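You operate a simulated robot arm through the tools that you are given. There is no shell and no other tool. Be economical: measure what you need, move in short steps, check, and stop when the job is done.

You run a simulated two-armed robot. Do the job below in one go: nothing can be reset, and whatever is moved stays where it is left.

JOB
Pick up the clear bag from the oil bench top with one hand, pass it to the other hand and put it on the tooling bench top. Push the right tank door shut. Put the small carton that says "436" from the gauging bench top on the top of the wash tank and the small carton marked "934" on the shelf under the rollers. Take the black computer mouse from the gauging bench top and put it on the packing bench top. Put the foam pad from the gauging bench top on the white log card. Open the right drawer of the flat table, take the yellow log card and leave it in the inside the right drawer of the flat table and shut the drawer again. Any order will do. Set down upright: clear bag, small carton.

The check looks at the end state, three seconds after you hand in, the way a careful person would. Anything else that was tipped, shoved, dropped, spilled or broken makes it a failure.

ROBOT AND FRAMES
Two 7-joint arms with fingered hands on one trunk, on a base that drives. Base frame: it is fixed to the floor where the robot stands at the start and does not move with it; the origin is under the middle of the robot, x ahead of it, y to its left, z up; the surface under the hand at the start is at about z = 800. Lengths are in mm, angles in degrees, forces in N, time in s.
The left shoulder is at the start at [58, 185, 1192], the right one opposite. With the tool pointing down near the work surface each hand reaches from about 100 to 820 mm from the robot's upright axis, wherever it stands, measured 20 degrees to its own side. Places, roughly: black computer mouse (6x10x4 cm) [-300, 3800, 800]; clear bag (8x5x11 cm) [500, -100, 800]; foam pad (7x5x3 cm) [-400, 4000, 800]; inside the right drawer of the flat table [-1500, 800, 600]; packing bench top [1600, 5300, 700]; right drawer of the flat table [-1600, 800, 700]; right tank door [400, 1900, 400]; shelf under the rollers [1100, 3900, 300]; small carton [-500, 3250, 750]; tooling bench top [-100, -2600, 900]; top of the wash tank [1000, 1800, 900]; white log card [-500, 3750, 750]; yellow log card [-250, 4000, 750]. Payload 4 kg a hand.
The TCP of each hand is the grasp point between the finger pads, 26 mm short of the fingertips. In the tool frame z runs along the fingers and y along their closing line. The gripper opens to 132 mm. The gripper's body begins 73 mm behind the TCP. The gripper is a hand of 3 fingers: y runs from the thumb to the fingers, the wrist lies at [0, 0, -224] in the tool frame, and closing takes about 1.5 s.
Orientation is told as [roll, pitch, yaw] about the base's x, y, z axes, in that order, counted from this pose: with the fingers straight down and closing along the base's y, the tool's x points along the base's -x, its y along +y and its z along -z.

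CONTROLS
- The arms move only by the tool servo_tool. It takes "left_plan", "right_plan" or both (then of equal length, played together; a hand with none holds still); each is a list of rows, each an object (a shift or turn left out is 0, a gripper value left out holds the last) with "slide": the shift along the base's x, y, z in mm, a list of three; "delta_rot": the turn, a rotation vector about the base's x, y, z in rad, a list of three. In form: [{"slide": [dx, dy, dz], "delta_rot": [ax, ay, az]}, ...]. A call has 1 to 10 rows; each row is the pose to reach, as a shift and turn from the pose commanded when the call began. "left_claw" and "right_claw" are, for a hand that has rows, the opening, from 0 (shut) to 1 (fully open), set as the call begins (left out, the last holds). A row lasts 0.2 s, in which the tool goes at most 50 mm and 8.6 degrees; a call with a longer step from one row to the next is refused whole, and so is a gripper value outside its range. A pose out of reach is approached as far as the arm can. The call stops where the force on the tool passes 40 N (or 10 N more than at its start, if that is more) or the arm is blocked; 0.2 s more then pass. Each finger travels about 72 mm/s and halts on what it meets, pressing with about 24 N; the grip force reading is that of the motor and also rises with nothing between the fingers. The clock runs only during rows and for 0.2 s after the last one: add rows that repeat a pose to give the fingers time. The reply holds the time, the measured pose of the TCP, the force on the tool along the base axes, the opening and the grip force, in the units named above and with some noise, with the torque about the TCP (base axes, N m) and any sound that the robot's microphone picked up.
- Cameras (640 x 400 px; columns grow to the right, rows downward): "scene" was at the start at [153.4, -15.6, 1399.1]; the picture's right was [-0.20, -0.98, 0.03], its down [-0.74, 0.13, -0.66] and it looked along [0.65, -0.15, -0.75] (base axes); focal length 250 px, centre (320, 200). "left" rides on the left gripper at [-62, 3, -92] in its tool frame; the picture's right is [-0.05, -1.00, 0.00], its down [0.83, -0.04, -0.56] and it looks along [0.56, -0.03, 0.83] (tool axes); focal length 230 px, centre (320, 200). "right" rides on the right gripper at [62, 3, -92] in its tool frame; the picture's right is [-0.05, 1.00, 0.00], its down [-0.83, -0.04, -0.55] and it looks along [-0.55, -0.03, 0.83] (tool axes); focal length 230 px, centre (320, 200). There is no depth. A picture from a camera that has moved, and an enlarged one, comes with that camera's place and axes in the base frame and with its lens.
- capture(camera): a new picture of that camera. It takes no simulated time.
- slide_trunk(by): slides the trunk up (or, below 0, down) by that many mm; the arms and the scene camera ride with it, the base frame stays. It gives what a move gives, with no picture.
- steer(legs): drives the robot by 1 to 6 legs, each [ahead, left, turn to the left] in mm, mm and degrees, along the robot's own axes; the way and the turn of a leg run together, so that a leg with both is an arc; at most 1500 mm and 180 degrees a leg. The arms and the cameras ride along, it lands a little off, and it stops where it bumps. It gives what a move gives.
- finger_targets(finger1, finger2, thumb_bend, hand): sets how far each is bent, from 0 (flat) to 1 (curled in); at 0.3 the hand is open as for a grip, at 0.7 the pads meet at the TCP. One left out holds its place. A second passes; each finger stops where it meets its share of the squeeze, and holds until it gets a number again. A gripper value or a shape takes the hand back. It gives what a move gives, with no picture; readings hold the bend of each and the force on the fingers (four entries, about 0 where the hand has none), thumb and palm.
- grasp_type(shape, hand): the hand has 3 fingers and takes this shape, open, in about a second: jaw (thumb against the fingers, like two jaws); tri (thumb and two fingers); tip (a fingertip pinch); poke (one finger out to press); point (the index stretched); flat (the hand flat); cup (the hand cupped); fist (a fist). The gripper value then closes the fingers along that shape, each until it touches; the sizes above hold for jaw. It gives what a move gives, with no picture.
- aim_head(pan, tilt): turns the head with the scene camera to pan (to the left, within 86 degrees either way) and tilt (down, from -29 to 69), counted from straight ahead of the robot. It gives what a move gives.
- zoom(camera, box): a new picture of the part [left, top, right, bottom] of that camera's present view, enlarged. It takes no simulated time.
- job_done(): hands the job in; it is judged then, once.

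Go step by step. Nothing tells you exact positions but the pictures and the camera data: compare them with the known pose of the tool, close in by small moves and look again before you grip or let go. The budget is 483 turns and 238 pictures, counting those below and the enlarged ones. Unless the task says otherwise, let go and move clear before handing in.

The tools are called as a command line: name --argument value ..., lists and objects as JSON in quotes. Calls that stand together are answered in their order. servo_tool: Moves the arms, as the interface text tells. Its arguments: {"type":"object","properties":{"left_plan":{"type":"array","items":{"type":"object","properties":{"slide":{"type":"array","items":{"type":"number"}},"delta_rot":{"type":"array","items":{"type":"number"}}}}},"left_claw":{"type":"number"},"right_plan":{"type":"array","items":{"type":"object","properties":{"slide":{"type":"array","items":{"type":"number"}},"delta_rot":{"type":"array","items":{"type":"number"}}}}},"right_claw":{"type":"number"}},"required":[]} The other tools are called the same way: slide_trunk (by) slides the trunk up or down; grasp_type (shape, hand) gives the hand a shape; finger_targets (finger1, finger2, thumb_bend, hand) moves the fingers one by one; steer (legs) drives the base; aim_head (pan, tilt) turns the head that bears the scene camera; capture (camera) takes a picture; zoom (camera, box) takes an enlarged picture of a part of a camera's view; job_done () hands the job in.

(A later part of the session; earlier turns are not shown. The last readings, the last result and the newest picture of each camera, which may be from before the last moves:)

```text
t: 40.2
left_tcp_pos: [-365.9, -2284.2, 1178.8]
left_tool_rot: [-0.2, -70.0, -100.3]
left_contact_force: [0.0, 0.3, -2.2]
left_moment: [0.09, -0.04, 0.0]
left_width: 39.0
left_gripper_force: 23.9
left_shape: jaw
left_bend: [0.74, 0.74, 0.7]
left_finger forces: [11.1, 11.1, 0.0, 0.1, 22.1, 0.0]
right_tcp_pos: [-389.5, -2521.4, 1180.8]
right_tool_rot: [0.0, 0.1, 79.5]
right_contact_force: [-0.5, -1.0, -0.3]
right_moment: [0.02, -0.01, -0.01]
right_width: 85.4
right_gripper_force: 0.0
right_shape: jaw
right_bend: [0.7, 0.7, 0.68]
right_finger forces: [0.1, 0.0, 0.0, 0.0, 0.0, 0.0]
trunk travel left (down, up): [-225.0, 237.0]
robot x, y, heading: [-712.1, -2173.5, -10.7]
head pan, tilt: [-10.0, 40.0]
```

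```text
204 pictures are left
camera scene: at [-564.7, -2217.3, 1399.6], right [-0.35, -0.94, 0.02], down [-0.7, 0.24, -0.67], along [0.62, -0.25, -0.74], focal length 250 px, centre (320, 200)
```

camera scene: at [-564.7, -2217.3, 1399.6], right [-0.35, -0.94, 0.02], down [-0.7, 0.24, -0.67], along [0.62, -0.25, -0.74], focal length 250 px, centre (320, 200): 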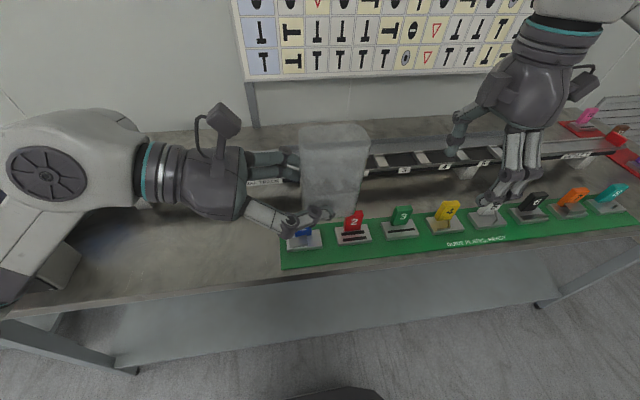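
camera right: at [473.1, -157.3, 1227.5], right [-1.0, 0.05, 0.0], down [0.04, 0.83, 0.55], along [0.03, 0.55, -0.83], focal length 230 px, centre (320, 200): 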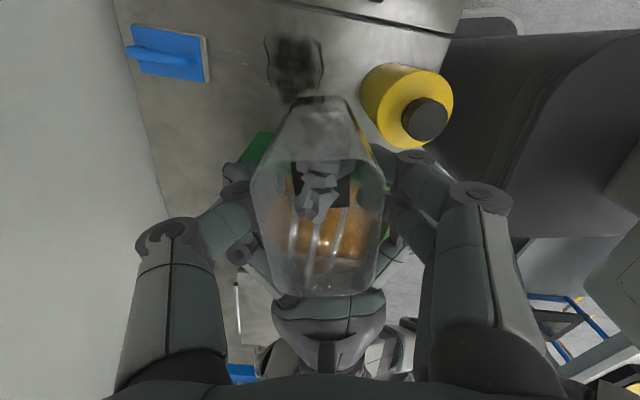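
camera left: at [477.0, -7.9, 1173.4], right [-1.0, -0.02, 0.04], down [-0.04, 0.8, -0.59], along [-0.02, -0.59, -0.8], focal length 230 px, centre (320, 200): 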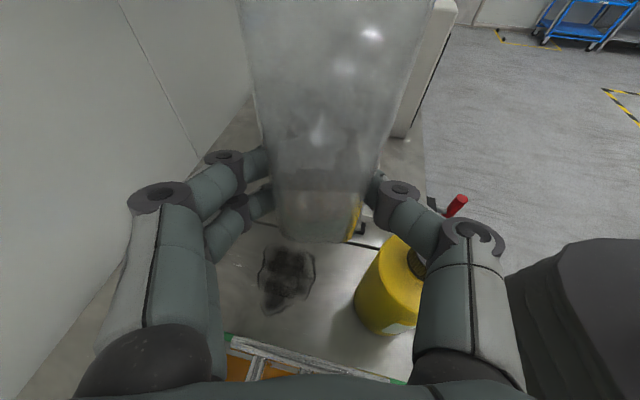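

aim_head --pan 35 --tilt 42

capture --camera "scene"

capture --camera "left"

```text
t: 41.4
left_tcp_pos: [-366.8, -2284.6, 1179.0]
left_tool_rot: [-0.4, -70.0, -100.3]
left_contact_force: [-0.2, 0.1, -3.4]
left_moment: [0.07, -0.01, 0.01]
left_width: 39.0
left_gripper_force: 23.9
left_shape: jaw
left_bend: [0.74, 0.74, 0.7]
left_finger forces: [11.2, 11.1, 0.2, 0.0, 22.1, 0.0]
right_tcp_pos: [-390.5, -2519.4, 1181.0]
right_tool_rot: [0.0, 0.0, 79.5]
right_contact_force: [0.2, -0.4, 0.4]
right_moment: [0.0, -0.02, 0.01]
right_width: 85.5
right_gripper_force: 0.0
right_shape: jaw
right_bend: [0.7, 0.7, 0.68]
right_finger forces: [0.0, 0.1, 0.0, 0.1, 0.1, 0.1]
trunk travel left (down, up): [-225.0, 237.0]
robot x, y, heading: [-712.8, -2178.8, -10.9]
head pan, tilt: [35.0, 42.0]
```

```text
203 pictures are left
camera scene: at [-568.4, -2152.9, 1398.8], right [0.41, -0.91, -0.08], down [-0.71, -0.26, -0.66], along [0.58, 0.33, -0.75], focal length 250 px, centre (320, 200)
```

scene: 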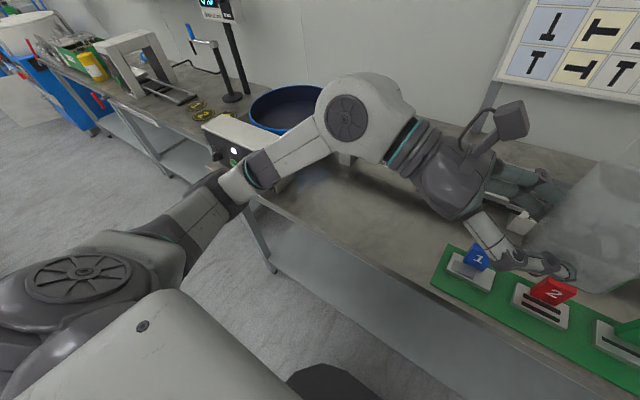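

```text
202 pictures are left
camera left: at [-351.8, -2222.0, 1269.3], right [-0.99, 0.16, 0.05], down [0.1, 0.8, -0.59], along [-0.14, -0.58, -0.81], focal length 230 px, centre (320, 200)
```

left: 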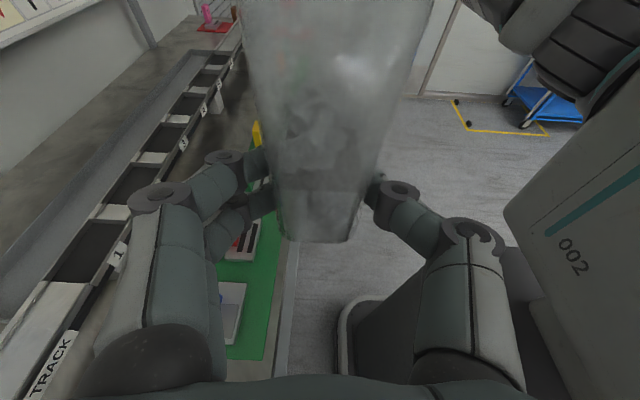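

There's free bench top to the left of the green plate, around (-190,-2080). I'll bring the bag above it while turning the hand 45° so the wrist points back to me.

servo_tool --left_plan '[{"slide": [27, 37, 0], "delta_rot": [0, 0, 0.131]}, {"slide": [54, 75, 0], "delta_rot": [0, 0, 0.262]}, {"slide": [81, 112, 0], "delta_rot": [0, 0, 0.393]}, {"slide": [108, 150, 0], "delta_rot": [0, 0, 0.524]}, {"slide": [135, 188, 0], "delta_rot": [0, 0, 0.655]}, {"slide": [161, 225, 0], "delta_rot": [0, 0, 0.785]}, {"slide": [161, 225, -40], "delta_rot": [0, 0, 0.785]}, {"slide": [161, 225, -80], "delta_rot": [0, 0, 0.785]}, {"slide": [161, 225, -100], "delta_rot": [0, 0, 0.785]}, {"slide": [161, 225, -100], "delta_rot": [0, 0, 0.785]}]'

aim_head --pan 15 --tilt 42

capture --camera "scene"

capture --camera "left"

```text
t: 43.6
left_tcp_pos: [-204.6, -2059.8, 1079.7]
left_tool_rot: [-0.2, -69.9, -55.3]
left_contact_force: [0.9, 0.2, -2.9]
left_moment: [0.04, 0.05, -0.01]
left_width: 38.9
left_gripper_force: 24.2
left_shape: jaw
left_bend: [0.74, 0.74, 0.7]
left_finger forces: [10.9, 10.9, 0.0, 0.0, 21.9, 0.1]
right_tcp_pos: [-389.7, -2520.1, 1180.7]
right_tool_rot: [0.0, 0.0, 79.5]
right_contact_force: [0.3, -0.5, 0.9]
right_moment: [0.03, 0.0, 0.0]
right_width: 85.4
right_gripper_force: 0.0
right_shape: jaw
right_bend: [0.7, 0.7, 0.68]
right_finger forces: [0.0, 0.0, 0.1, 0.1, 0.0, 0.0]
trunk travel left (down, up): [-225.0, 237.0]
robot x, y, heading: [-714.4, -2175.1, -10.5]
head pan, tilt: [35.0, 42.0]
```

```text
t: 44.4
left_tcp_pos: [-204.1, -2060.6, 1080.1]
left_tool_rot: [-0.2, -70.0, -55.3]
left_contact_force: [-1.2, -0.2, -2.8]
left_moment: [0.08, 0.04, 0.04]
left_width: 38.9
left_gripper_force: 23.9
left_shape: jaw
left_bend: [0.74, 0.74, 0.7]
left_finger forces: [10.9, 11.1, 0.0, 0.0, 21.8, 0.0]
right_tcp_pos: [-390.0, -2520.4, 1180.8]
right_tool_rot: [-0.1, 0.0, 79.5]
right_contact_force: [0.2, 0.0, -0.5]
right_moment: [0.0, 0.02, 0.0]
right_width: 85.6
right_gripper_force: 0.0
right_shape: jaw
right_bend: [0.7, 0.7, 0.68]
right_finger forces: [0.0, 0.0, 0.1, 0.1, 0.0, 0.0]
trunk travel left (down, up): [-225.0, 237.0]
robot x, y, heading: [-713.6, -2178.1, -10.3]
head pan, tilt: [15.0, 42.0]
```

```text
201 pictures are left
camera scene: at [-561.3, -2180.6, 1397.1], right [0.07, -1.0, -0.04], down [-0.77, -0.03, -0.64], along [0.64, 0.08, -0.77], focal length 250 px, centre (320, 200)
```

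scene: 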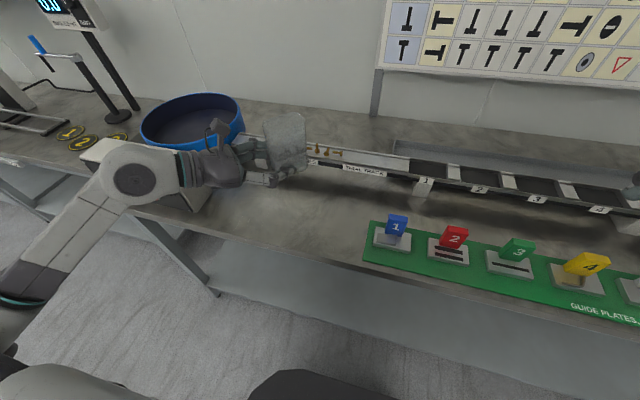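

```text
200 pictures are left
camera left: at [-238.8, -2005.2, 1170.1], right [-0.81, -0.58, 0.05], down [-0.49, 0.64, -0.59], along [0.31, -0.5, -0.81], focal length 230 px, centre (320, 200)
```

left: 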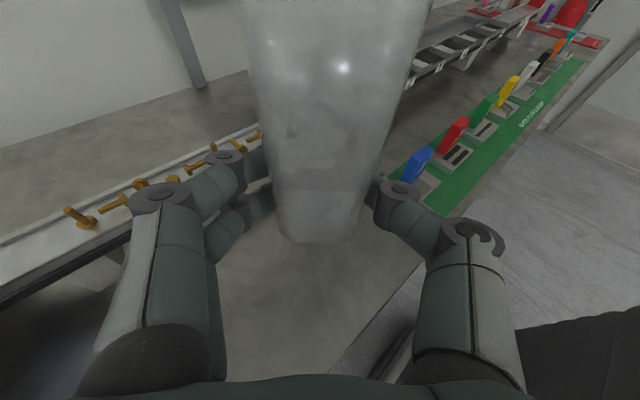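

zoom --camera "scene" --box '[190, 100, 430, 290]'

```text
2.11 times, centred on (310, 195) of scene
camera zoom: at [-561.3, -2180.6, 1397.1], right [0.07, -1.0, -0.04], down [-0.77, -0.03, -0.64], along [0.64, 0.08, -0.77], focal length 526 px, centre (341, 210)
```

zoom: 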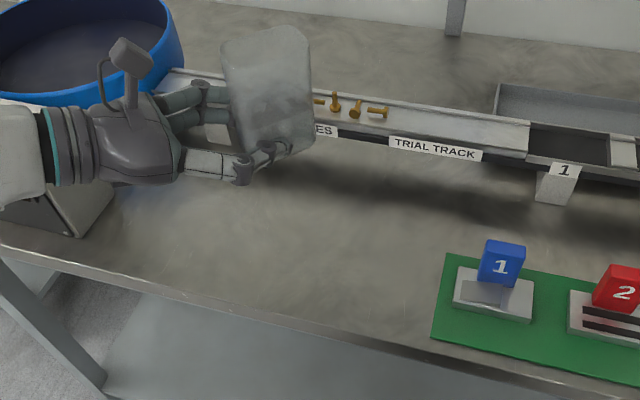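

servo_tool --left_plan '[{"slide": [0, 0, -40]}, {"slide": [0, 0, -80]}, {"slide": [0, 0, -120]}, {"slide": [0, 0, -128]}, {"slide": [0, 0, -128]}]'

zoom --camera "scene" --box '[190, 100, 430, 290]'

capture --camera "left"

```text
t: 45.6
left_tcp_pos: [-203.0, -2059.1, 952.3]
left_tool_rot: [-0.2, -69.9, -55.4]
left_contact_force: [0.1, 0.5, -2.6]
left_moment: [0.02, 0.04, 0.0]
left_width: 38.8
left_gripper_force: 23.9
left_shape: jaw
left_bend: [0.74, 0.74, 0.7]
left_finger forces: [10.7, 10.9, 0.0, 0.0, 21.8, 0.0]
right_tcp_pos: [-390.2, -2519.1, 1180.6]
right_tool_rot: [0.0, 0.0, 79.5]
right_contact_force: [-0.5, -0.1, 0.1]
right_moment: [0.02, 0.01, -0.02]
right_width: 85.7
right_gripper_force: 0.1
right_shape: jaw
right_bend: [0.7, 0.7, 0.68]
right_finger forces: [0.0, 0.0, 0.0, 0.0, 0.0, 0.0]
trunk travel left (down, up): [-225.0, 237.0]
robot x, y, heading: [-712.8, -2177.6, -10.7]
head pan, tilt: [15.0, 42.0]
```

```text
2.11 times, centred on (310, 195) of scene
camera zoom: at [-561.3, -2180.8, 1397.1], right [0.07, -1.0, -0.04], down [-0.77, -0.03, -0.64], along [0.64, 0.08, -0.77], focal length 526 px, centre (341, 210)
```

zoom: 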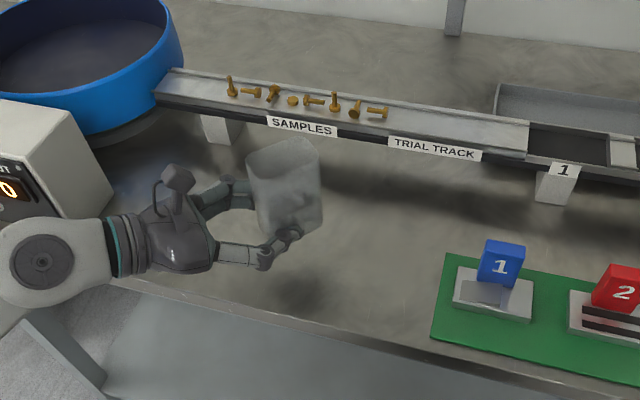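

```text
197 pictures are left
camera left: at [-238.4, -2004.7, 1042.4], right [-0.81, -0.58, 0.05], down [-0.49, 0.64, -0.59], along [0.31, -0.5, -0.81], focal length 230 px, centre (320, 200)
```

left: 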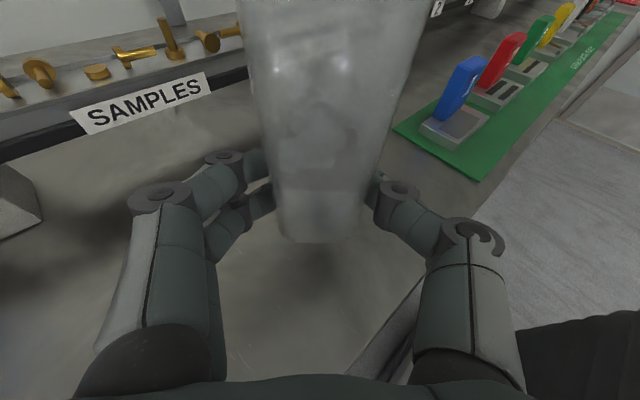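

servo_tool --left_plan '[{"slide": [0, 0, -5]}, {"slide": [0, 0, -10]}, {"slide": [0, 0, -13]}, {"slide": [0, 0, -16]}, {"slide": [0, 0, -16]}]'

capture --camera "scene"

```text
t: 46.8
left_tcp_pos: [-204.1, -2059.6, 935.4]
left_tool_rot: [-0.2, -69.9, -55.2]
left_contact_force: [-1.1, -0.1, -1.9]
left_moment: [0.04, 0.05, -0.02]
left_width: 38.7
left_gripper_force: 24.0
left_shape: jaw
left_bend: [0.74, 0.74, 0.7]
left_finger forces: [10.8, 10.8, 0.0, 0.0, 21.7, 0.0]
right_tcp_pos: [-388.7, -2520.6, 1180.4]
right_tool_rot: [0.0, 0.0, 79.5]
right_contact_force: [1.0, 0.5, 0.0]
right_moment: [0.0, -0.04, 0.0]
right_width: 85.8
right_gripper_force: 0.1
right_shape: jaw
right_bend: [0.7, 0.7, 0.68]
right_finger forces: [0.0, 0.0, 0.0, 0.1, 0.0, 0.0]
trunk travel left (down, up): [-225.0, 237.0]
robot x, y, heading: [-712.3, -2178.1, -10.6]
head pan, tilt: [15.0, 42.0]
```

```text
196 pictures are left
camera scene: at [-561.4, -2180.7, 1397.1], right [0.07, -1.0, -0.04], down [-0.77, -0.03, -0.64], along [0.64, 0.08, -0.77], focal length 250 px, centre (320, 200)
```

scene: 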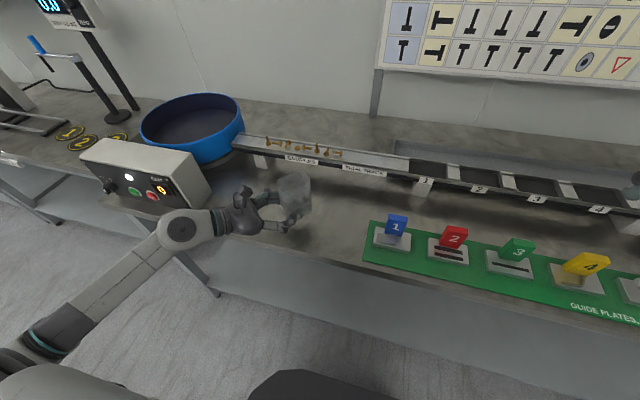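

servo_tool --left_plan '[{"slide": [0, 0, -2]}, {"slide": [0, 0, -4]}, {"slide": [0, 0, -6]}, {"slide": [0, 0, -6]}]'

zoom --camera "scene" --box '[240, 150, 360, 250]'

```text
t: 47.8
left_tcp_pos: [-204.8, -2060.5, 929.9]
left_tool_rot: [-0.3, -69.8, -55.2]
left_contact_force: [-0.1, 1.2, -2.4]
left_moment: [0.07, 0.02, 0.01]
left_width: 39.1
left_gripper_force: 24.4
left_shape: jaw
left_bend: [0.74, 0.74, 0.7]
left_finger forces: [10.8, 10.9, 0.1, 0.1, 21.7, 0.0]
right_tcp_pos: [-390.0, -2519.6, 1180.1]
right_tool_rot: [0.0, 0.0, 79.4]
right_contact_force: [0.4, 1.1, 0.1]
right_moment: [0.01, 0.03, -0.02]
right_width: 85.5
right_gripper_force: 0.0
right_shape: jaw
right_bend: [0.7, 0.7, 0.68]
right_finger forces: [0.0, 0.0, 0.0, 0.0, 0.1, 0.1]
trunk travel left (down, up): [-225.0, 237.0]
robot x, y, heading: [-712.3, -2176.8, -10.4]
head pan, tilt: [15.0, 42.0]
```

```text
4.00 times, centred on (300, 200) of scene
camera zoom: at [-561.4, -2180.7, 1397.1], right [0.07, -1.0, -0.04], down [-0.77, -0.03, -0.64], along [0.64, 0.08, -0.77], focal length 1000 px, centre (400, 200)
```

zoom: 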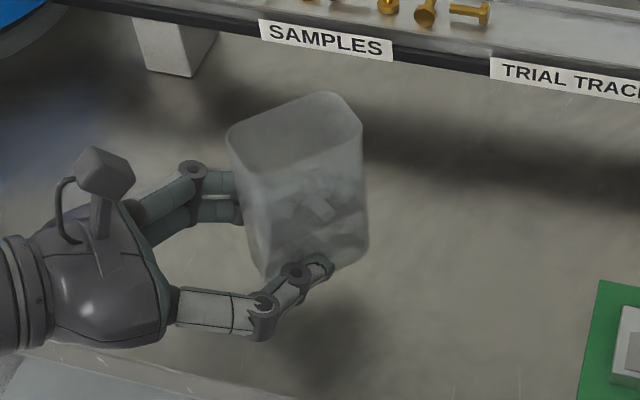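

servo_tool --left_plan '[{"slide": [0, 0, -4]}, {"slide": [0, 0, -8]}, {"slide": [0, 0, -12]}, {"slide": [0, 0, -16]}, {"slide": [0, 0, -20]}, {"slide": [0, 0, -20]}]'

zoom --camera "scene" --box '[240, 150, 360, 250]'

```text
t: 49.2
left_tcp_pos: [-205.1, -2059.1, 908.8]
left_tool_rot: [-0.3, -69.8, -55.2]
left_contact_force: [-0.4, 0.1, -2.4]
left_moment: [0.09, 0.05, 0.04]
left_width: 39.1
left_gripper_force: 23.9
left_shape: jaw
left_bend: [0.74, 0.74, 0.7]
left_finger forces: [10.8, 10.9, 0.1, 0.1, 21.7, 0.0]
right_tcp_pos: [-390.4, -2520.3, 1180.3]
right_tool_rot: [0.0, 0.1, 79.5]
right_contact_force: [-0.7, 0.2, 0.2]
right_moment: [-0.03, 0.0, 0.02]
right_width: 85.6
right_gripper_force: 0.0
right_shape: jaw
right_bend: [0.7, 0.7, 0.68]
right_finger forces: [0.0, 0.0, 0.0, 0.1, 0.0, 0.0]
trunk travel left (down, up): [-225.0, 237.0]
robot x, y, heading: [-711.0, -2175.1, -10.4]
head pan, tilt: [15.0, 42.0]
```

```text
4.00 times, centred on (300, 200) of scene
camera zoom: at [-561.3, -2180.7, 1397.1], right [0.07, -1.0, -0.04], down [-0.77, -0.03, -0.64], along [0.64, 0.08, -0.77], focal length 1000 px, centre (400, 200)
```

zoom: 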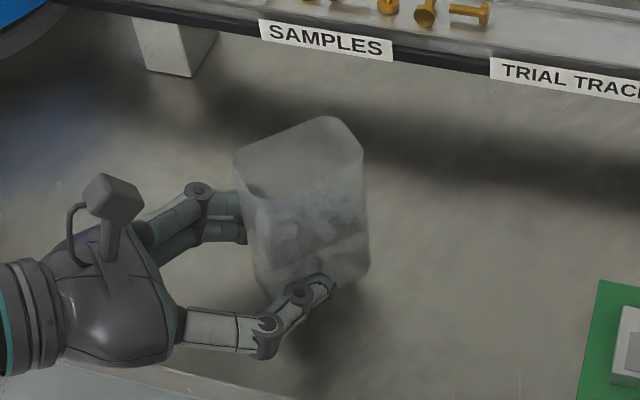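

servo_tool --left_plan '[{"slide": [6, 0, -5]}, {"slide": [12, 0, -10]}, {"slide": [15, 0, -15]}, {"slide": [15, 0, -18]}, {"slide": [15, 0, -21]}, {"slide": [15, 0, -24]}, {"slide": [15, 0, -27]}, {"slide": [15, 0, -30]}]'

zoom --camera "scene" --box '[240, 150, 360, 250]'

```text
t: 51.0
left_tcp_pos: [-188.9, -2061.0, 888.7]
left_tool_rot: [1.0, -71.0, -56.3]
left_contact_force: [-7.0, 1.6, 17.3]
left_moment: [-0.17, -0.09, -0.08]
left_width: 40.0
left_gripper_force: 24.2
left_shape: jaw
left_bend: [0.74, 0.74, 0.7]
left_finger forces: [11.1, 11.4, 0.0, 0.1, 27.4, 0.0]
right_tcp_pos: [-390.4, -2519.8, 1180.9]
right_tool_rot: [-0.1, 0.0, 79.5]
right_contact_force: [0.7, -0.1, 0.8]
right_moment: [-0.02, 0.04, -0.02]
right_width: 85.4
right_gripper_force: 0.0
right_shape: jaw
right_bend: [0.7, 0.7, 0.68]
right_finger forces: [0.1, 0.0, 0.0, 0.1, 0.1, 0.1]
trunk travel left (down, up): [-225.0, 237.0]
robot x, y, heading: [-712.2, -2177.9, -10.5]
head pan, tilt: [15.0, 42.0]
stopped in row 8 (left hand): the force on the tool passed its limit at 41 N (the readings are from after the stop); the commanded pose is now the measured one
```

```text
4.00 times, centred on (300, 200) of scene
camera zoom: at [-562.6, -2180.4, 1397.0], right [0.07, -1.0, -0.04], down [-0.77, -0.03, -0.64], along [0.64, 0.08, -0.77], focal length 1000 px, centre (400, 200)
```

zoom: 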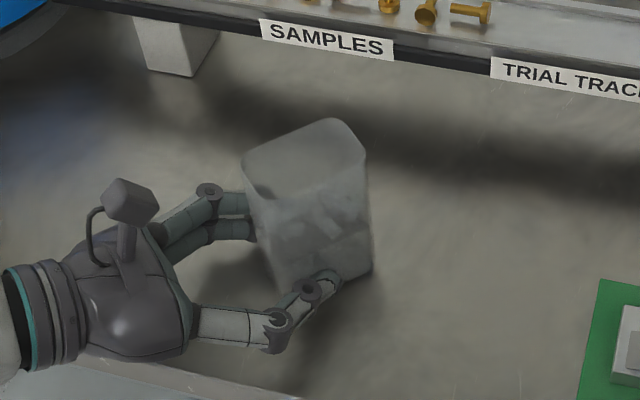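

servo_tool --left_plan '[{"slide": [0, 0, 1]}, {"slide": [0, 0, 1]}]'

capture --camera "left"

```text
t: 51.6
left_tcp_pos: [-189.5, -2059.1, 889.7]
left_tool_rot: [1.0, -70.7, -56.4]
left_contact_force: [-3.2, 1.5, 18.2]
left_moment: [-0.24, -0.13, -0.07]
left_width: 39.7
left_gripper_force: 23.8
left_shape: jaw
left_bend: [0.74, 0.74, 0.7]
left_finger forces: [11.9, 12.2, 0.0, 0.0, 26.1, 0.1]
right_tcp_pos: [-391.7, -2520.4, 1182.8]
right_tool_rot: [-0.1, 0.0, 79.4]
right_contact_force: [-0.2, 0.7, -0.5]
right_moment: [0.01, -0.03, -0.02]
right_width: 85.5
right_gripper_force: 0.0
right_shape: jaw
right_bend: [0.7, 0.7, 0.68]
right_finger forces: [0.1, 0.1, 0.0, 0.1, 0.0, 0.1]
trunk travel left (down, up): [-225.0, 237.0]
robot x, y, heading: [-710.7, -2173.6, -10.3]
head pan, tilt: [15.0, 42.0]
```

```text
192 pictures are left
camera left: at [-225.3, -2004.2, 978.1], right [-0.81, -0.58, 0.04], down [-0.49, 0.63, -0.6], along [0.32, -0.51, -0.8], focal length 230 px, centre (320, 200)
```

left: 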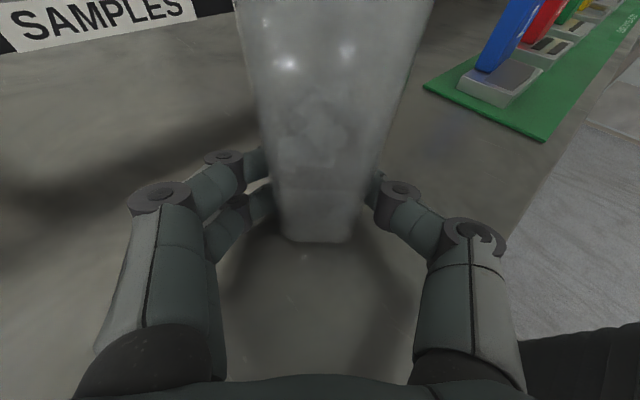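

servo_tool --left_plan '[{"slide": [0, 0, 1.5]}, {"slide": [0, 0, 2.5]}, {"slide": [0, 0, 2.5]}]'

```text
t: 52.4
left_tcp_pos: [-190.1, -2059.3, 889.1]
left_tool_rot: [0.7, -70.6, -56.0]
left_contact_force: [-0.9, 1.5, 9.1]
left_moment: [-0.1, -0.1, -0.02]
left_width: 40.0
left_gripper_force: 24.1
left_shape: jaw
left_bend: [0.74, 0.74, 0.7]
left_finger forces: [12.2, 12.8, 0.1, 0.1, 24.7, 0.0]
right_tcp_pos: [-391.7, -2521.0, 1181.4]
right_tool_rot: [0.0, 0.0, 79.5]
right_contact_force: [-0.4, -0.2, 0.3]
right_moment: [-0.04, 0.04, -0.03]
right_width: 85.4
right_gripper_force: 0.0
right_shape: jaw
right_bend: [0.7, 0.7, 0.68]
right_finger forces: [0.0, 0.0, 0.1, 0.1, 0.0, 0.0]
trunk travel left (down, up): [-225.0, 237.0]
robot x, y, heading: [-714.2, -2175.7, -10.8]
head pan, tilt: [15.0, 42.0]
```

The bag rests on the bench. Opening the left hand a moderate amount.

servo_tool --left_plan '[{"slide": [0, 0, 1]}, {"slide": [0, 0, 1]}, {"slide": [0, 0, 1]}, {"slide": [0, 0, 1]}, {"slide": [0, 0, 1]}]' --left_claw 0.6

zoom --camera "scene" --box '[240, 150, 360, 250]'

capture --camera "left"

```text
t: 53.6
left_tcp_pos: [-188.5, -2060.0, 890.1]
left_tool_rot: [0.6, -70.6, -55.8]
left_contact_force: [-0.3, 1.4, 0.5]
left_moment: [0.01, 0.01, -0.02]
left_width: 78.7
left_gripper_force: 0.1
left_shape: jaw
left_bend: [0.71, 0.71, 0.71]
left_finger forces: [0.0, 0.0, 0.1, 0.0, 0.1, 0.0]
right_tcp_pos: [-389.5, -2520.2, 1180.5]
right_tool_rot: [-0.1, 0.0, 79.5]
right_contact_force: [-0.3, 0.3, 0.2]
right_moment: [-0.04, 0.02, -0.05]
right_width: 85.4
right_gripper_force: 0.1
right_shape: jaw
right_bend: [0.7, 0.7, 0.68]
right_finger forces: [0.0, 0.0, 0.0, 0.0, 0.1, 0.0]
trunk travel left (down, up): [-225.0, 237.0]
robot x, y, heading: [-712.6, -2175.1, -10.3]
head pan, tilt: [15.0, 42.0]
```

```text
4.00 times, centred on (300, 200) of scene
camera zoom: at [-561.7, -2180.7, 1397.1], right [0.07, -1.0, -0.04], down [-0.77, -0.03, -0.64], along [0.64, 0.08, -0.77], focal length 1000 px, centre (400, 200)
```

zoom: 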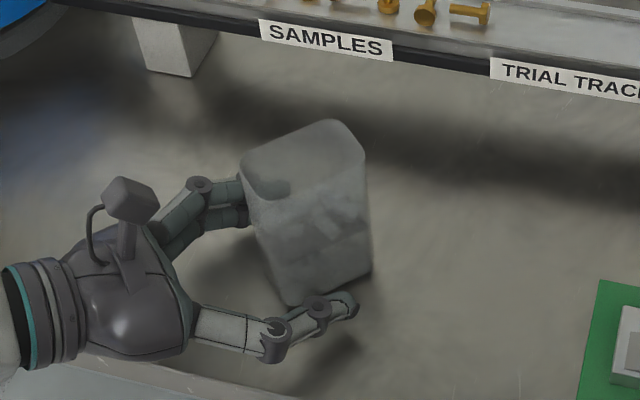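

```text
190 pictures are left
camera left: at [-224.4, -2004.9, 979.5], right [-0.81, -0.58, 0.05], down [-0.49, 0.63, -0.6], along [0.32, -0.51, -0.8], focal length 230 px, centre (320, 200)
```

left: 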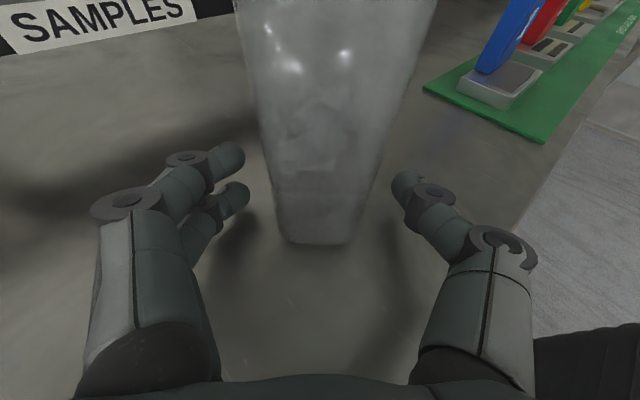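

servo_tool --left_plan '[{"slide": [-20, 29, 5]}, {"slide": [-42, 62, 12]}, {"slide": [-64, 95, 20]}, {"slide": [-75, 105, 60]}, {"slide": [-85, 110, 105]}, {"slide": [-100, 80, 150]}, {"slide": [-120, 50, 190]}, {"slide": [-140, 20, 230]}, {"slide": [-150, 10, 250]}]'

capture --camera "scene"

```text
refused: row 6 steps farther than a row can; nothing moved
```

```text
189 pictures are left
camera scene: at [-561.7, -2180.7, 1397.1], right [0.07, -1.0, -0.04], down [-0.77, -0.03, -0.64], along [0.64, 0.08, -0.77], focal length 250 px, centre (320, 200)
```

scene: 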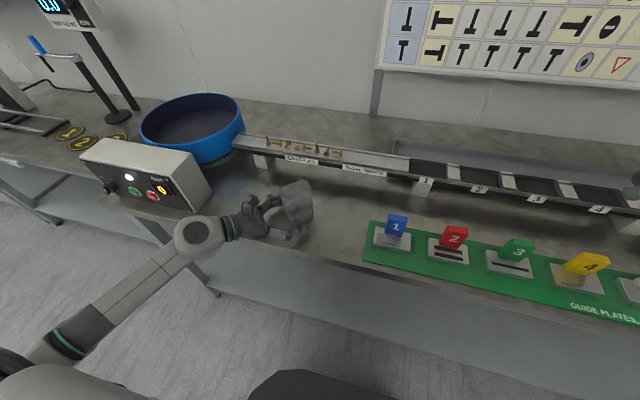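

servo_tool --left_plan '[{"slide": [-20, 29, 5]}, {"slide": [-42, 62, 12]}, {"slide": [-64, 95, 20]}, {"slide": [-75, 105, 55]}, {"slide": [-85, 105, 95]}, {"slide": [-100, 90, 130]}, {"slide": [-120, 70, 165]}, {"slide": [-140, 50, 200]}, {"slide": [-150, 40, 240]}]'

capture --camera "scene"

```text
t: 55.6
left_tcp_pos: [-288.3, -1992.8, 1106.2]
left_tool_rot: [0.1, -70.6, -55.3]
left_contact_force: [-0.2, -0.2, 0.0]
left_moment: [-0.02, -0.04, 0.01]
left_width: 78.9
left_gripper_force: 0.0
left_shape: jaw
left_bend: [0.71, 0.71, 0.71]
left_finger forces: [0.0, 0.0, 0.0, 0.1, 0.1, 0.0]
left hand out of reach, approached as far as the arm can: row 8, 9
right_tcp_pos: [-387.7, -2519.3, 1181.3]
right_tool_rot: [0.1, 0.0, 79.4]
right_contact_force: [0.6, -1.0, -0.5]
right_moment: [-0.03, 0.02, 0.02]
right_width: 85.3
right_gripper_force: 0.1
right_shape: jaw
right_bend: [0.7, 0.7, 0.68]
right_finger forces: [0.0, 0.0, 0.0, 0.0, 0.0, 0.0]
trunk travel left (down, up): [-225.0, 237.0]
robot x, y, heading: [-713.7, -2174.1, -10.5]
head pan, tilt: [15.0, 42.0]
```

```text
188 pictures are left
camera scene: at [-559.6, -2180.1, 1396.9], right [0.07, -1.0, -0.04], down [-0.77, -0.03, -0.64], along [0.64, 0.08, -0.77], focal length 250 px, centre (320, 200)
```

scene: 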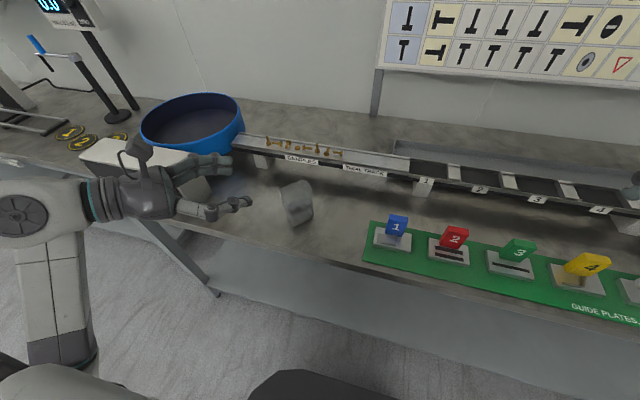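

Bag stands upright on the tooling bench. I'll straighten the left hand back to pointing down for travel.

servo_tool --left_plan '[{"slide": [-5, -5, 5], "delta_rot": [0.1112, 0.0779, 0]}, {"slide": [-10, -10, 10], "delta_rot": [0.2224, 0.1558, 0]}, {"slide": [-15, -15, 15], "delta_rot": [0.3336, 0.2337, 0]}, {"slide": [-20, -20, 20], "delta_rot": [0.4448, 0.3116, 0]}, {"slide": [-25, -25, 25], "delta_rot": [0.556, 0.3895, 0]}, {"slide": [-30, -30, 30], "delta_rot": [0.6672, 0.4674, 0]}, {"slide": [-35, -35, 35], "delta_rot": [0.7784, 0.5453, 0]}, {"slide": [-40, -40, 40], "delta_rot": [0.8896, 0.6232, 0]}, {"slide": [-40, -40, 40], "delta_rot": [1.001, 0.701, 0]}]'

steer --legs '[[-100, 0, 10.5]]'

aim_head --pan 70 --tilt 15

capture --camera "scene"

```text
t: 57.6
left_tcp_pos: [-330.9, -2033.4, 1145.3]
left_tool_rot: [-0.3, -0.4, -55.2]
left_contact_force: [0.1, -0.8, -0.2]
left_moment: [0.01, -0.02, 0.04]
left_width: 78.8
left_gripper_force: 0.0
left_shape: jaw
left_bend: [0.71, 0.71, 0.71]
left_finger forces: [0.0, 0.0, 0.0, 0.1, 0.1, 0.0]
right_tcp_pos: [-389.1, -2521.4, 1179.7]
right_tool_rot: [0.0, -0.1, 79.5]
right_contact_force: [0.3, -0.6, -0.6]
right_moment: [0.03, 0.03, -0.01]
right_width: 85.5
right_gripper_force: 0.1
right_shape: jaw
right_bend: [0.7, 0.7, 0.68]
right_finger forces: [0.1, 0.0, 0.1, 0.0, 0.0, 0.1]
trunk travel left (down, up): [-225.0, 237.0]
robot x, y, heading: [-714.8, -2172.1, -10.7]
head pan, tilt: [15.0, 42.0]
```

```text
t: 58.8
left_tcp_pos: [-463.5, -1953.5, 1145.7]
left_tool_rot: [-0.3, -0.5, -44.4]
left_contact_force: [1.0, -0.6, -0.3]
left_moment: [-0.03, -0.04, 0.01]
left_width: 79.0
left_gripper_force: 0.0
left_shape: jaw
left_bend: [0.71, 0.71, 0.71]
left_finger forces: [0.1, 0.0, 0.0, 0.0, 0.0, 0.0]
right_tcp_pos: [-429.2, -2442.9, 1181.8]
right_tool_rot: [0.0, 0.0, 90.3]
right_contact_force: [-0.4, -0.3, 0.5]
right_moment: [-0.01, -0.02, 0.0]
right_width: 85.4
right_gripper_force: 0.0
right_shape: jaw
right_bend: [0.7, 0.7, 0.68]
right_finger forces: [0.1, 0.0, 0.0, 0.0, 0.0, 0.1]
trunk travel left (down, up): [-225.0, 237.0]
robot x, y, heading: [-809.2, -2166.6, 0.3]
head pan, tilt: [15.0, 42.0]
```

```text
t: 60.0
left_tcp_pos: [-464.1, -1953.9, 1144.5]
left_tool_rot: [-0.3, -0.6, -44.4]
left_contact_force: [-0.3, 0.1, 0.4]
left_moment: [-0.01, -0.01, 0.01]
left_width: 79.0
left_gripper_force: 0.2
left_shape: jaw
left_bend: [0.71, 0.71, 0.71]
left_finger forces: [0.0, 0.1, 0.0, 0.0, 0.0, 0.0]
right_tcp_pos: [-429.8, -2444.6, 1181.2]
right_tool_rot: [0.0, 0.0, 90.3]
right_contact_force: [-0.6, 0.2, -0.6]
right_moment: [-0.01, -0.02, 0.05]
right_width: 85.4
right_gripper_force: 0.0
right_shape: jaw
right_bend: [0.7, 0.7, 0.68]
right_finger forces: [0.0, 0.1, 0.0, 0.1, 0.1, 0.0]
trunk travel left (down, up): [-225.0, 237.0]
robot x, y, heading: [-810.5, -2167.1, 0.4]
head pan, tilt: [70.0, 15.0]
```

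```text
187 pictures are left
camera scene: at [-704.4, -2077.4, 1446.2], right [0.93, -0.34, -0.13], down [-0.23, -0.24, -0.94], along [0.29, 0.91, -0.3], focal length 250 px, centre (320, 200)
```

scene: 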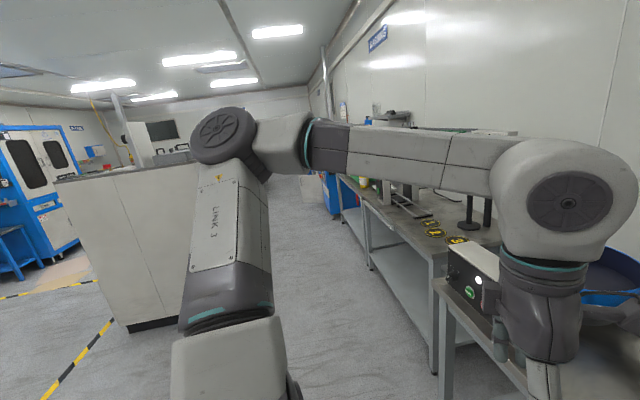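

steer --legs '[[0, 0, 90], [1100, -300, 0], [1067, -250, 0], [600, 0, 0]]'

aim_head --pan 0 --tilt 22

capture --camera "scene"

```text
t: 78.0
left_tcp_pos: [-496.2, 983.2, 1144.9]
left_tool_rot: [-0.4, -0.6, 45.0]
left_contact_force: [-0.1, -0.3, -0.3]
left_moment: [0.01, 0.02, -0.02]
left_width: 78.7
left_gripper_force: 0.0
left_shape: jaw
left_bend: [0.71, 0.71, 0.71]
left_finger forces: [0.1, 0.1, 0.0, 0.1, 0.1, 0.0]
right_tcp_pos: [-5.7, 1012.2, 1181.3]
right_tool_rot: [0.0, 0.0, 179.7]
right_contact_force: [0.4, -0.2, 0.5]
right_moment: [0.0, 0.01, -0.01]
right_width: 85.6
right_gripper_force: 0.1
right_shape: jaw
right_bend: [0.7, 0.7, 0.68]
right_finger forces: [0.0, 0.0, 0.0, 0.0, 0.1, 0.1]
trunk travel left (down, up): [-225.0, 237.0]
robot x, y, heading: [-285.5, 633.8, 89.7]
head pan, tilt: [70.0, 15.0]
```

```text
t: 79.4
left_tcp_pos: [-496.0, 983.1, 1145.6]
left_tool_rot: [-0.3, -0.6, 45.1]
left_contact_force: [-0.8, -0.5, -0.3]
left_moment: [-0.05, 0.02, 0.0]
left_width: 78.7
left_gripper_force: 0.1
left_shape: jaw
left_bend: [0.71, 0.71, 0.71]
left_finger forces: [0.0, 0.0, 0.0, 0.0, 0.0, 0.0]
right_tcp_pos: [-5.4, 1012.3, 1180.9]
right_tool_rot: [-0.1, -0.1, 179.7]
right_contact_force: [0.0, -0.1, 0.1]
right_moment: [-0.02, 0.01, 0.02]
right_width: 85.4
right_gripper_force: 0.1
right_shape: jaw
right_bend: [0.7, 0.7, 0.68]
right_finger forces: [0.1, 0.0, 0.1, 0.0, 0.0, 0.0]
trunk travel left (down, up): [-225.0, 237.0]
robot x, y, heading: [-289.9, 633.7, 89.4]
head pan, tilt: [0.0, 22.0]
```

```text
186 pictures are left
camera scene: at [-285.0, 800.0, 1426.2], right [1.0, 0.0, 0.0], down [0.0, -0.5, -0.86], along [0.0, 0.86, -0.5], focal length 250 px, centre (320, 200)
```

scene: 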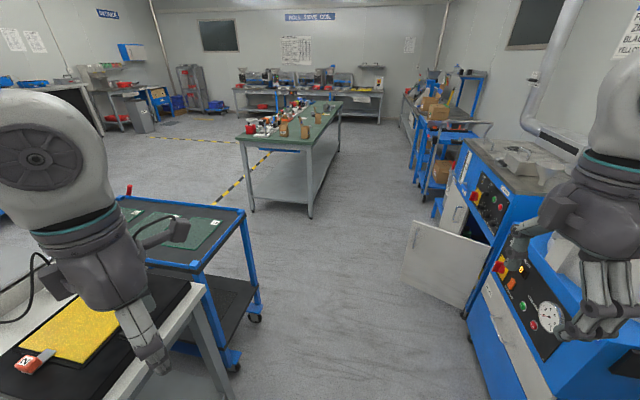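

zoom --camera "scene" --box '[380, 130, 560, 340]'

zoom --camera "scene" --box '[220, 60, 420, 200]'

```text
1.90 times, centred on (470, 235) of scene
camera zoom: at [-285.0, 800.0, 1426.2], right [1.0, 0.0, 0.0], down [0.0, -0.5, -0.86], along [0.0, 0.86, -0.5], focal length 476 px, centre (34, 133)
```

zoom: 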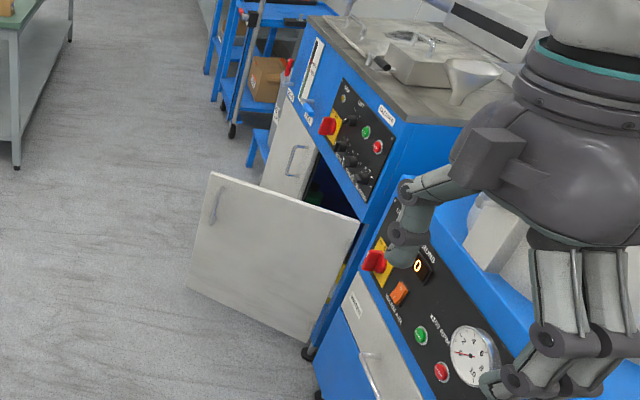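

```text
2.86 times, centred on (320, 130) of scene
camera zoom: at [-285.0, 800.0, 1426.2], right [1.0, 0.0, 0.0], down [0.0, -0.5, -0.86], along [0.0, 0.86, -0.5], focal length 714 px, centre (320, 400)
```

zoom: 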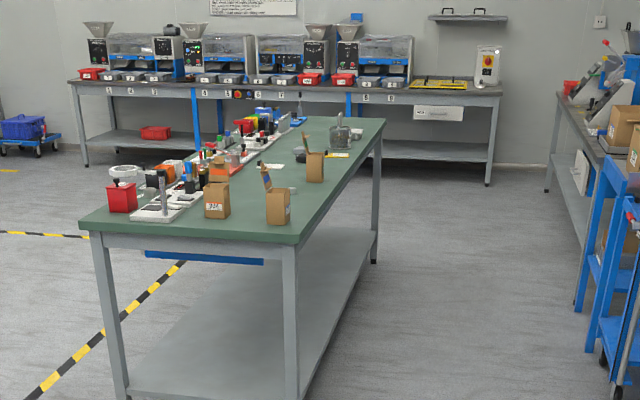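

zoom --camera "scene" --box '[430, 120, 590, 220]'

aim_head --pan -45 --tilt 22

capture --camera "scene"

```text
4.00 times, centred on (510, 170) of scene
camera zoom: at [-285.0, 800.0, 1426.2], right [1.0, 0.0, 0.0], down [0.0, -0.5, -0.86], along [0.0, 0.86, -0.5], focal length 1000 px, centre (-440, 320)
```

zoom: 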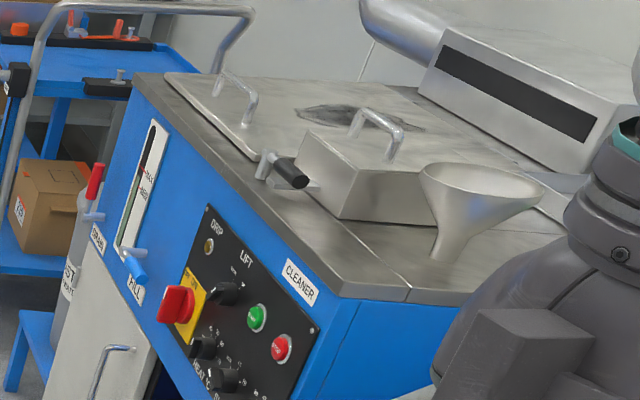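

```text
t: 80.5
left_tcp_pos: [-495.8, 983.2, 1145.7]
left_tool_rot: [-0.3, -0.6, 45.0]
left_contact_force: [0.3, 0.5, -0.4]
left_moment: [0.0, 0.01, -0.01]
left_width: 78.9
left_gripper_force: 0.1
left_shape: jaw
left_bend: [0.71, 0.71, 0.71]
left_finger forces: [0.0, 0.0, 0.1, 0.1, 0.0, 0.0]
right_tcp_pos: [-5.0, 1012.5, 1182.4]
right_tool_rot: [0.0, 0.1, 179.7]
right_contact_force: [-0.4, 0.8, -0.1]
right_moment: [-0.05, -0.03, 0.01]
right_width: 85.4
right_gripper_force: 0.0
right_shape: jaw
right_bend: [0.7, 0.7, 0.68]
right_finger forces: [0.0, 0.0, 0.1, 0.1, 0.0, 0.0]
trunk travel left (down, up): [-225.0, 237.0]
robot x, y, heading: [-287.8, 634.4, 89.9]
head pan, tilt: [-45.0, 22.0]
```

```text
182 pictures are left
camera scene: at [-219.5, 772.9, 1430.1], right [0.7, -0.7, 0.1], down [-0.27, -0.39, -0.88], along [0.66, 0.59, -0.47], focal length 250 px, centre (320, 200)
```

scene: 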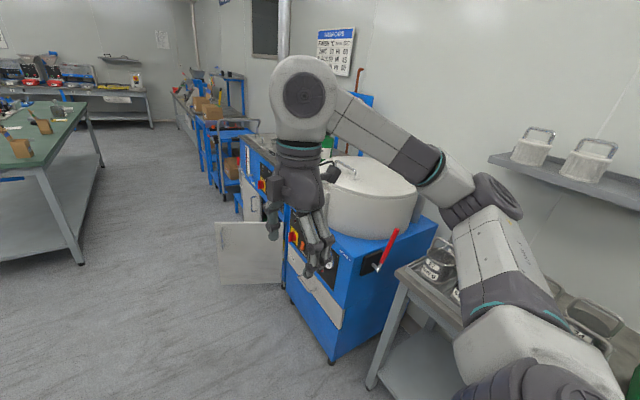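

The wash tank's right door stands open: hinge near (592,1789), free edge near (267,2000). I'll reorient the hands, close the right one, then drive up beside it.

servo_tool --right_plan '[{"slide": [-8, 0, 0], "delta_rot": [0, 0, -0.149]}, {"slide": [-16, 0, 0], "delta_rot": [0, 0, -0.298]}, {"slide": [-24, 0, 0], "delta_rot": [0, 0, -0.447]}, {"slide": [-32, 0, 0], "delta_rot": [0, 0, -0.596]}, {"slide": [-40, 0, 0], "delta_rot": [0, 0, -0.745]}, {"slide": [-48, 0, 0], "delta_rot": [0, 0, -0.894]}, {"slide": [-56, 0, 0], "delta_rot": [0, 0, -1.043]}, {"slide": [-64, 0, 0], "delta_rot": [0, 0, -1.192]}, {"slide": [-72, 0, 0], "delta_rot": [0, 0, -1.341]}, {"slide": [-80, 0, 0], "delta_rot": [0, 0, -1.49]}]' --left_plan '[{"slide": [0, -8, 0], "delta_rot": [0, 0, 0.13]}, {"slide": [0, -16, 0], "delta_rot": [0, 0, 0.26]}, {"slide": [0, -24, 0], "delta_rot": [0, 0, 0.39]}, {"slide": [0, -32, 0], "delta_rot": [0, 0, 0.52]}, {"slide": [0, -40, 0], "delta_rot": [0, 0, 0.65]}, {"slide": [0, -48, 0], "delta_rot": [0, 0, 0.78]}, {"slide": [0, -48, 0], "delta_rot": [0, 0, 0.78]}, {"slide": [0, -48, 0], "delta_rot": [0, 0, 0.78]}, {"slide": [0, -48, 0], "delta_rot": [0, 0, 0.78]}, {"slide": [0, -48, 0], "delta_rot": [0, 0, 0.78]}]' --right_claw 0.0

steer --legs '[[450, -200, 0], [420, -260, -15]]'

aim_head --pan -5 --tilt 48

capture --camera "scene"

```text
t: 82.7
left_tcp_pos: [-495.6, 934.5, 1143.9]
left_tool_rot: [-0.4, -0.5, 89.7]
left_contact_force: [0.6, 0.2, -0.1]
left_moment: [0.0, -0.01, -0.05]
left_width: 78.6
left_gripper_force: 0.0
left_shape: jaw
left_bend: [0.71, 0.71, 0.71]
left_finger forces: [0.0, 0.1, 0.0, 0.1, 0.0, 0.0]
right_tcp_pos: [-85.2, 1012.0, 1181.8]
right_tool_rot: [-0.1, 0.0, 94.2]
right_contact_force: [-0.3, 0.6, 1.2]
right_moment: [-0.01, 0.01, 0.02]
right_width: 0.0
right_gripper_force: 23.6
right_shape: jaw
right_bend: [0.63, 0.63, 0.66]
right_finger forces: [0.0, 0.1, 0.0, 0.0, 0.0, 0.1]
trunk travel left (down, up): [-225.0, 237.0]
robot x, y, heading: [-282.6, 630.3, 89.7]
head pan, tilt: [-45.0, 22.0]
```

```text
t: 88.0
left_tcp_pos: [98.6, 1793.7, 1143.7]
left_tool_rot: [-0.3, -0.5, 73.0]
left_contact_force: [0.4, -0.3, -0.3]
left_moment: [-0.05, -0.01, 0.01]
left_width: 78.7
left_gripper_force: 0.0
left_shape: jaw
left_bend: [0.71, 0.71, 0.71]
left_finger forces: [0.0, 0.0, 0.0, 0.0, 0.1, 0.2]
right_tcp_pos: [514.3, 1749.5, 1180.1]
right_tool_rot: [0.1, 0.1, 77.6]
right_contact_force: [-0.7, -0.2, -0.2]
right_moment: [-0.02, -0.02, 0.01]
right_width: 0.0
right_gripper_force: 24.1
right_shape: jaw
right_bend: [0.63, 0.63, 0.66]
right_finger forces: [0.0, 0.0, 0.0, 0.0, 0.0, 0.1]
trunk travel left (down, up): [-225.0, 237.0]
robot x, y, heading: [214.0, 1443.9, 73.3]
head pan, tilt: [-45.0, 22.0]
stopped in leg 2: the robot was blocked; the commanded pose is now the measured one
```

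```text
t: 89.1
left_tcp_pos: [97.5, 1791.1, 1145.4]
left_tool_rot: [-0.3, -0.5, 73.0]
left_contact_force: [-0.5, 0.3, 0.2]
left_moment: [0.03, -0.01, 0.02]
left_width: 78.9
left_gripper_force: 0.1
left_shape: jaw
left_bend: [0.71, 0.71, 0.71]
left_finger forces: [0.0, 0.0, 0.0, 0.1, 0.0, 0.0]
right_tcp_pos: [513.1, 1747.6, 1182.1]
right_tool_rot: [0.0, -0.1, 77.7]
right_contact_force: [-0.2, 0.1, 0.2]
right_moment: [0.0, 0.01, 0.02]
right_width: 0.0
right_gripper_force: 24.3
right_shape: jaw
right_bend: [0.63, 0.63, 0.66]
right_finger forces: [0.0, 0.0, 0.0, 0.0, 0.0, 0.0]
trunk travel left (down, up): [-225.0, 237.0]
robot x, y, heading: [210.8, 1439.7, 73.1]
head pan, tilt: [-5.0, 48.0]
```

```text
181 pictures are left
camera scene: at [261.6, 1581.8, 1389.0], right [0.93, -0.37, 0.01], down [-0.3, -0.77, -0.56], along [0.22, 0.51, -0.83], focal length 250 px, centre (320, 200)
```

scene: 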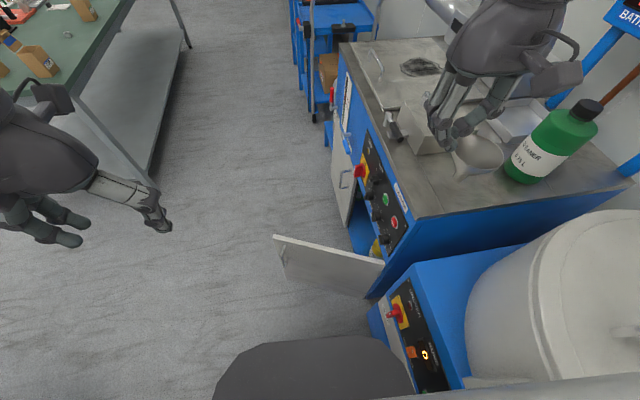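

The near machine blocked me slightly. I'll shift left, and use the left arm (free elbow side) to push the door.

steer --legs '[[20, 150, -13]]'

capture --camera "scene"

```text
t: 90.5
left_tcp_pos: [51.5, 1885.5, 1145.3]
left_tool_rot: [-0.2, -0.6, 60.0]
left_contact_force: [0.3, 0.8, -0.3]
left_moment: [0.0, 0.02, 0.02]
left_width: 79.0
left_gripper_force: 0.1
left_shape: jaw
left_bend: [0.71, 0.71, 0.71]
left_finger forces: [0.1, 0.0, 0.0, 0.1, 0.1, 0.1]
right_tcp_pos: [445.5, 1749.7, 1181.8]
right_tool_rot: [0.0, 0.0, 64.7]
right_contact_force: [-0.5, 0.0, 0.0]
right_moment: [-0.02, 0.0, -0.01]
right_width: 0.1
right_gripper_force: 24.4
right_shape: jaw
right_bend: [0.63, 0.63, 0.66]
right_finger forces: [0.0, 0.1, 0.1, 0.0, 0.1, 0.0]
trunk travel left (down, up): [-225.0, 237.0]
robot x, y, heading: [82.4, 1518.6, 59.9]
head pan, tilt: [-5.0, 48.0]
```

```text
180 pictures are left
camera scene: at [163.4, 1643.9, 1389.1], right [0.82, -0.57, 0.01], down [-0.47, -0.69, -0.56], along [0.33, 0.45, -0.83], focal length 250 px, centre (320, 200)
```

scene: 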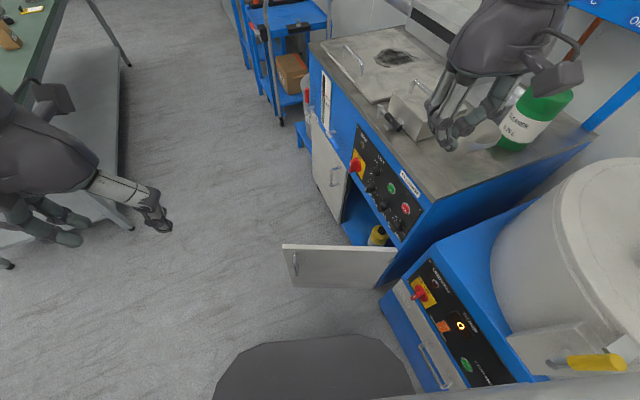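

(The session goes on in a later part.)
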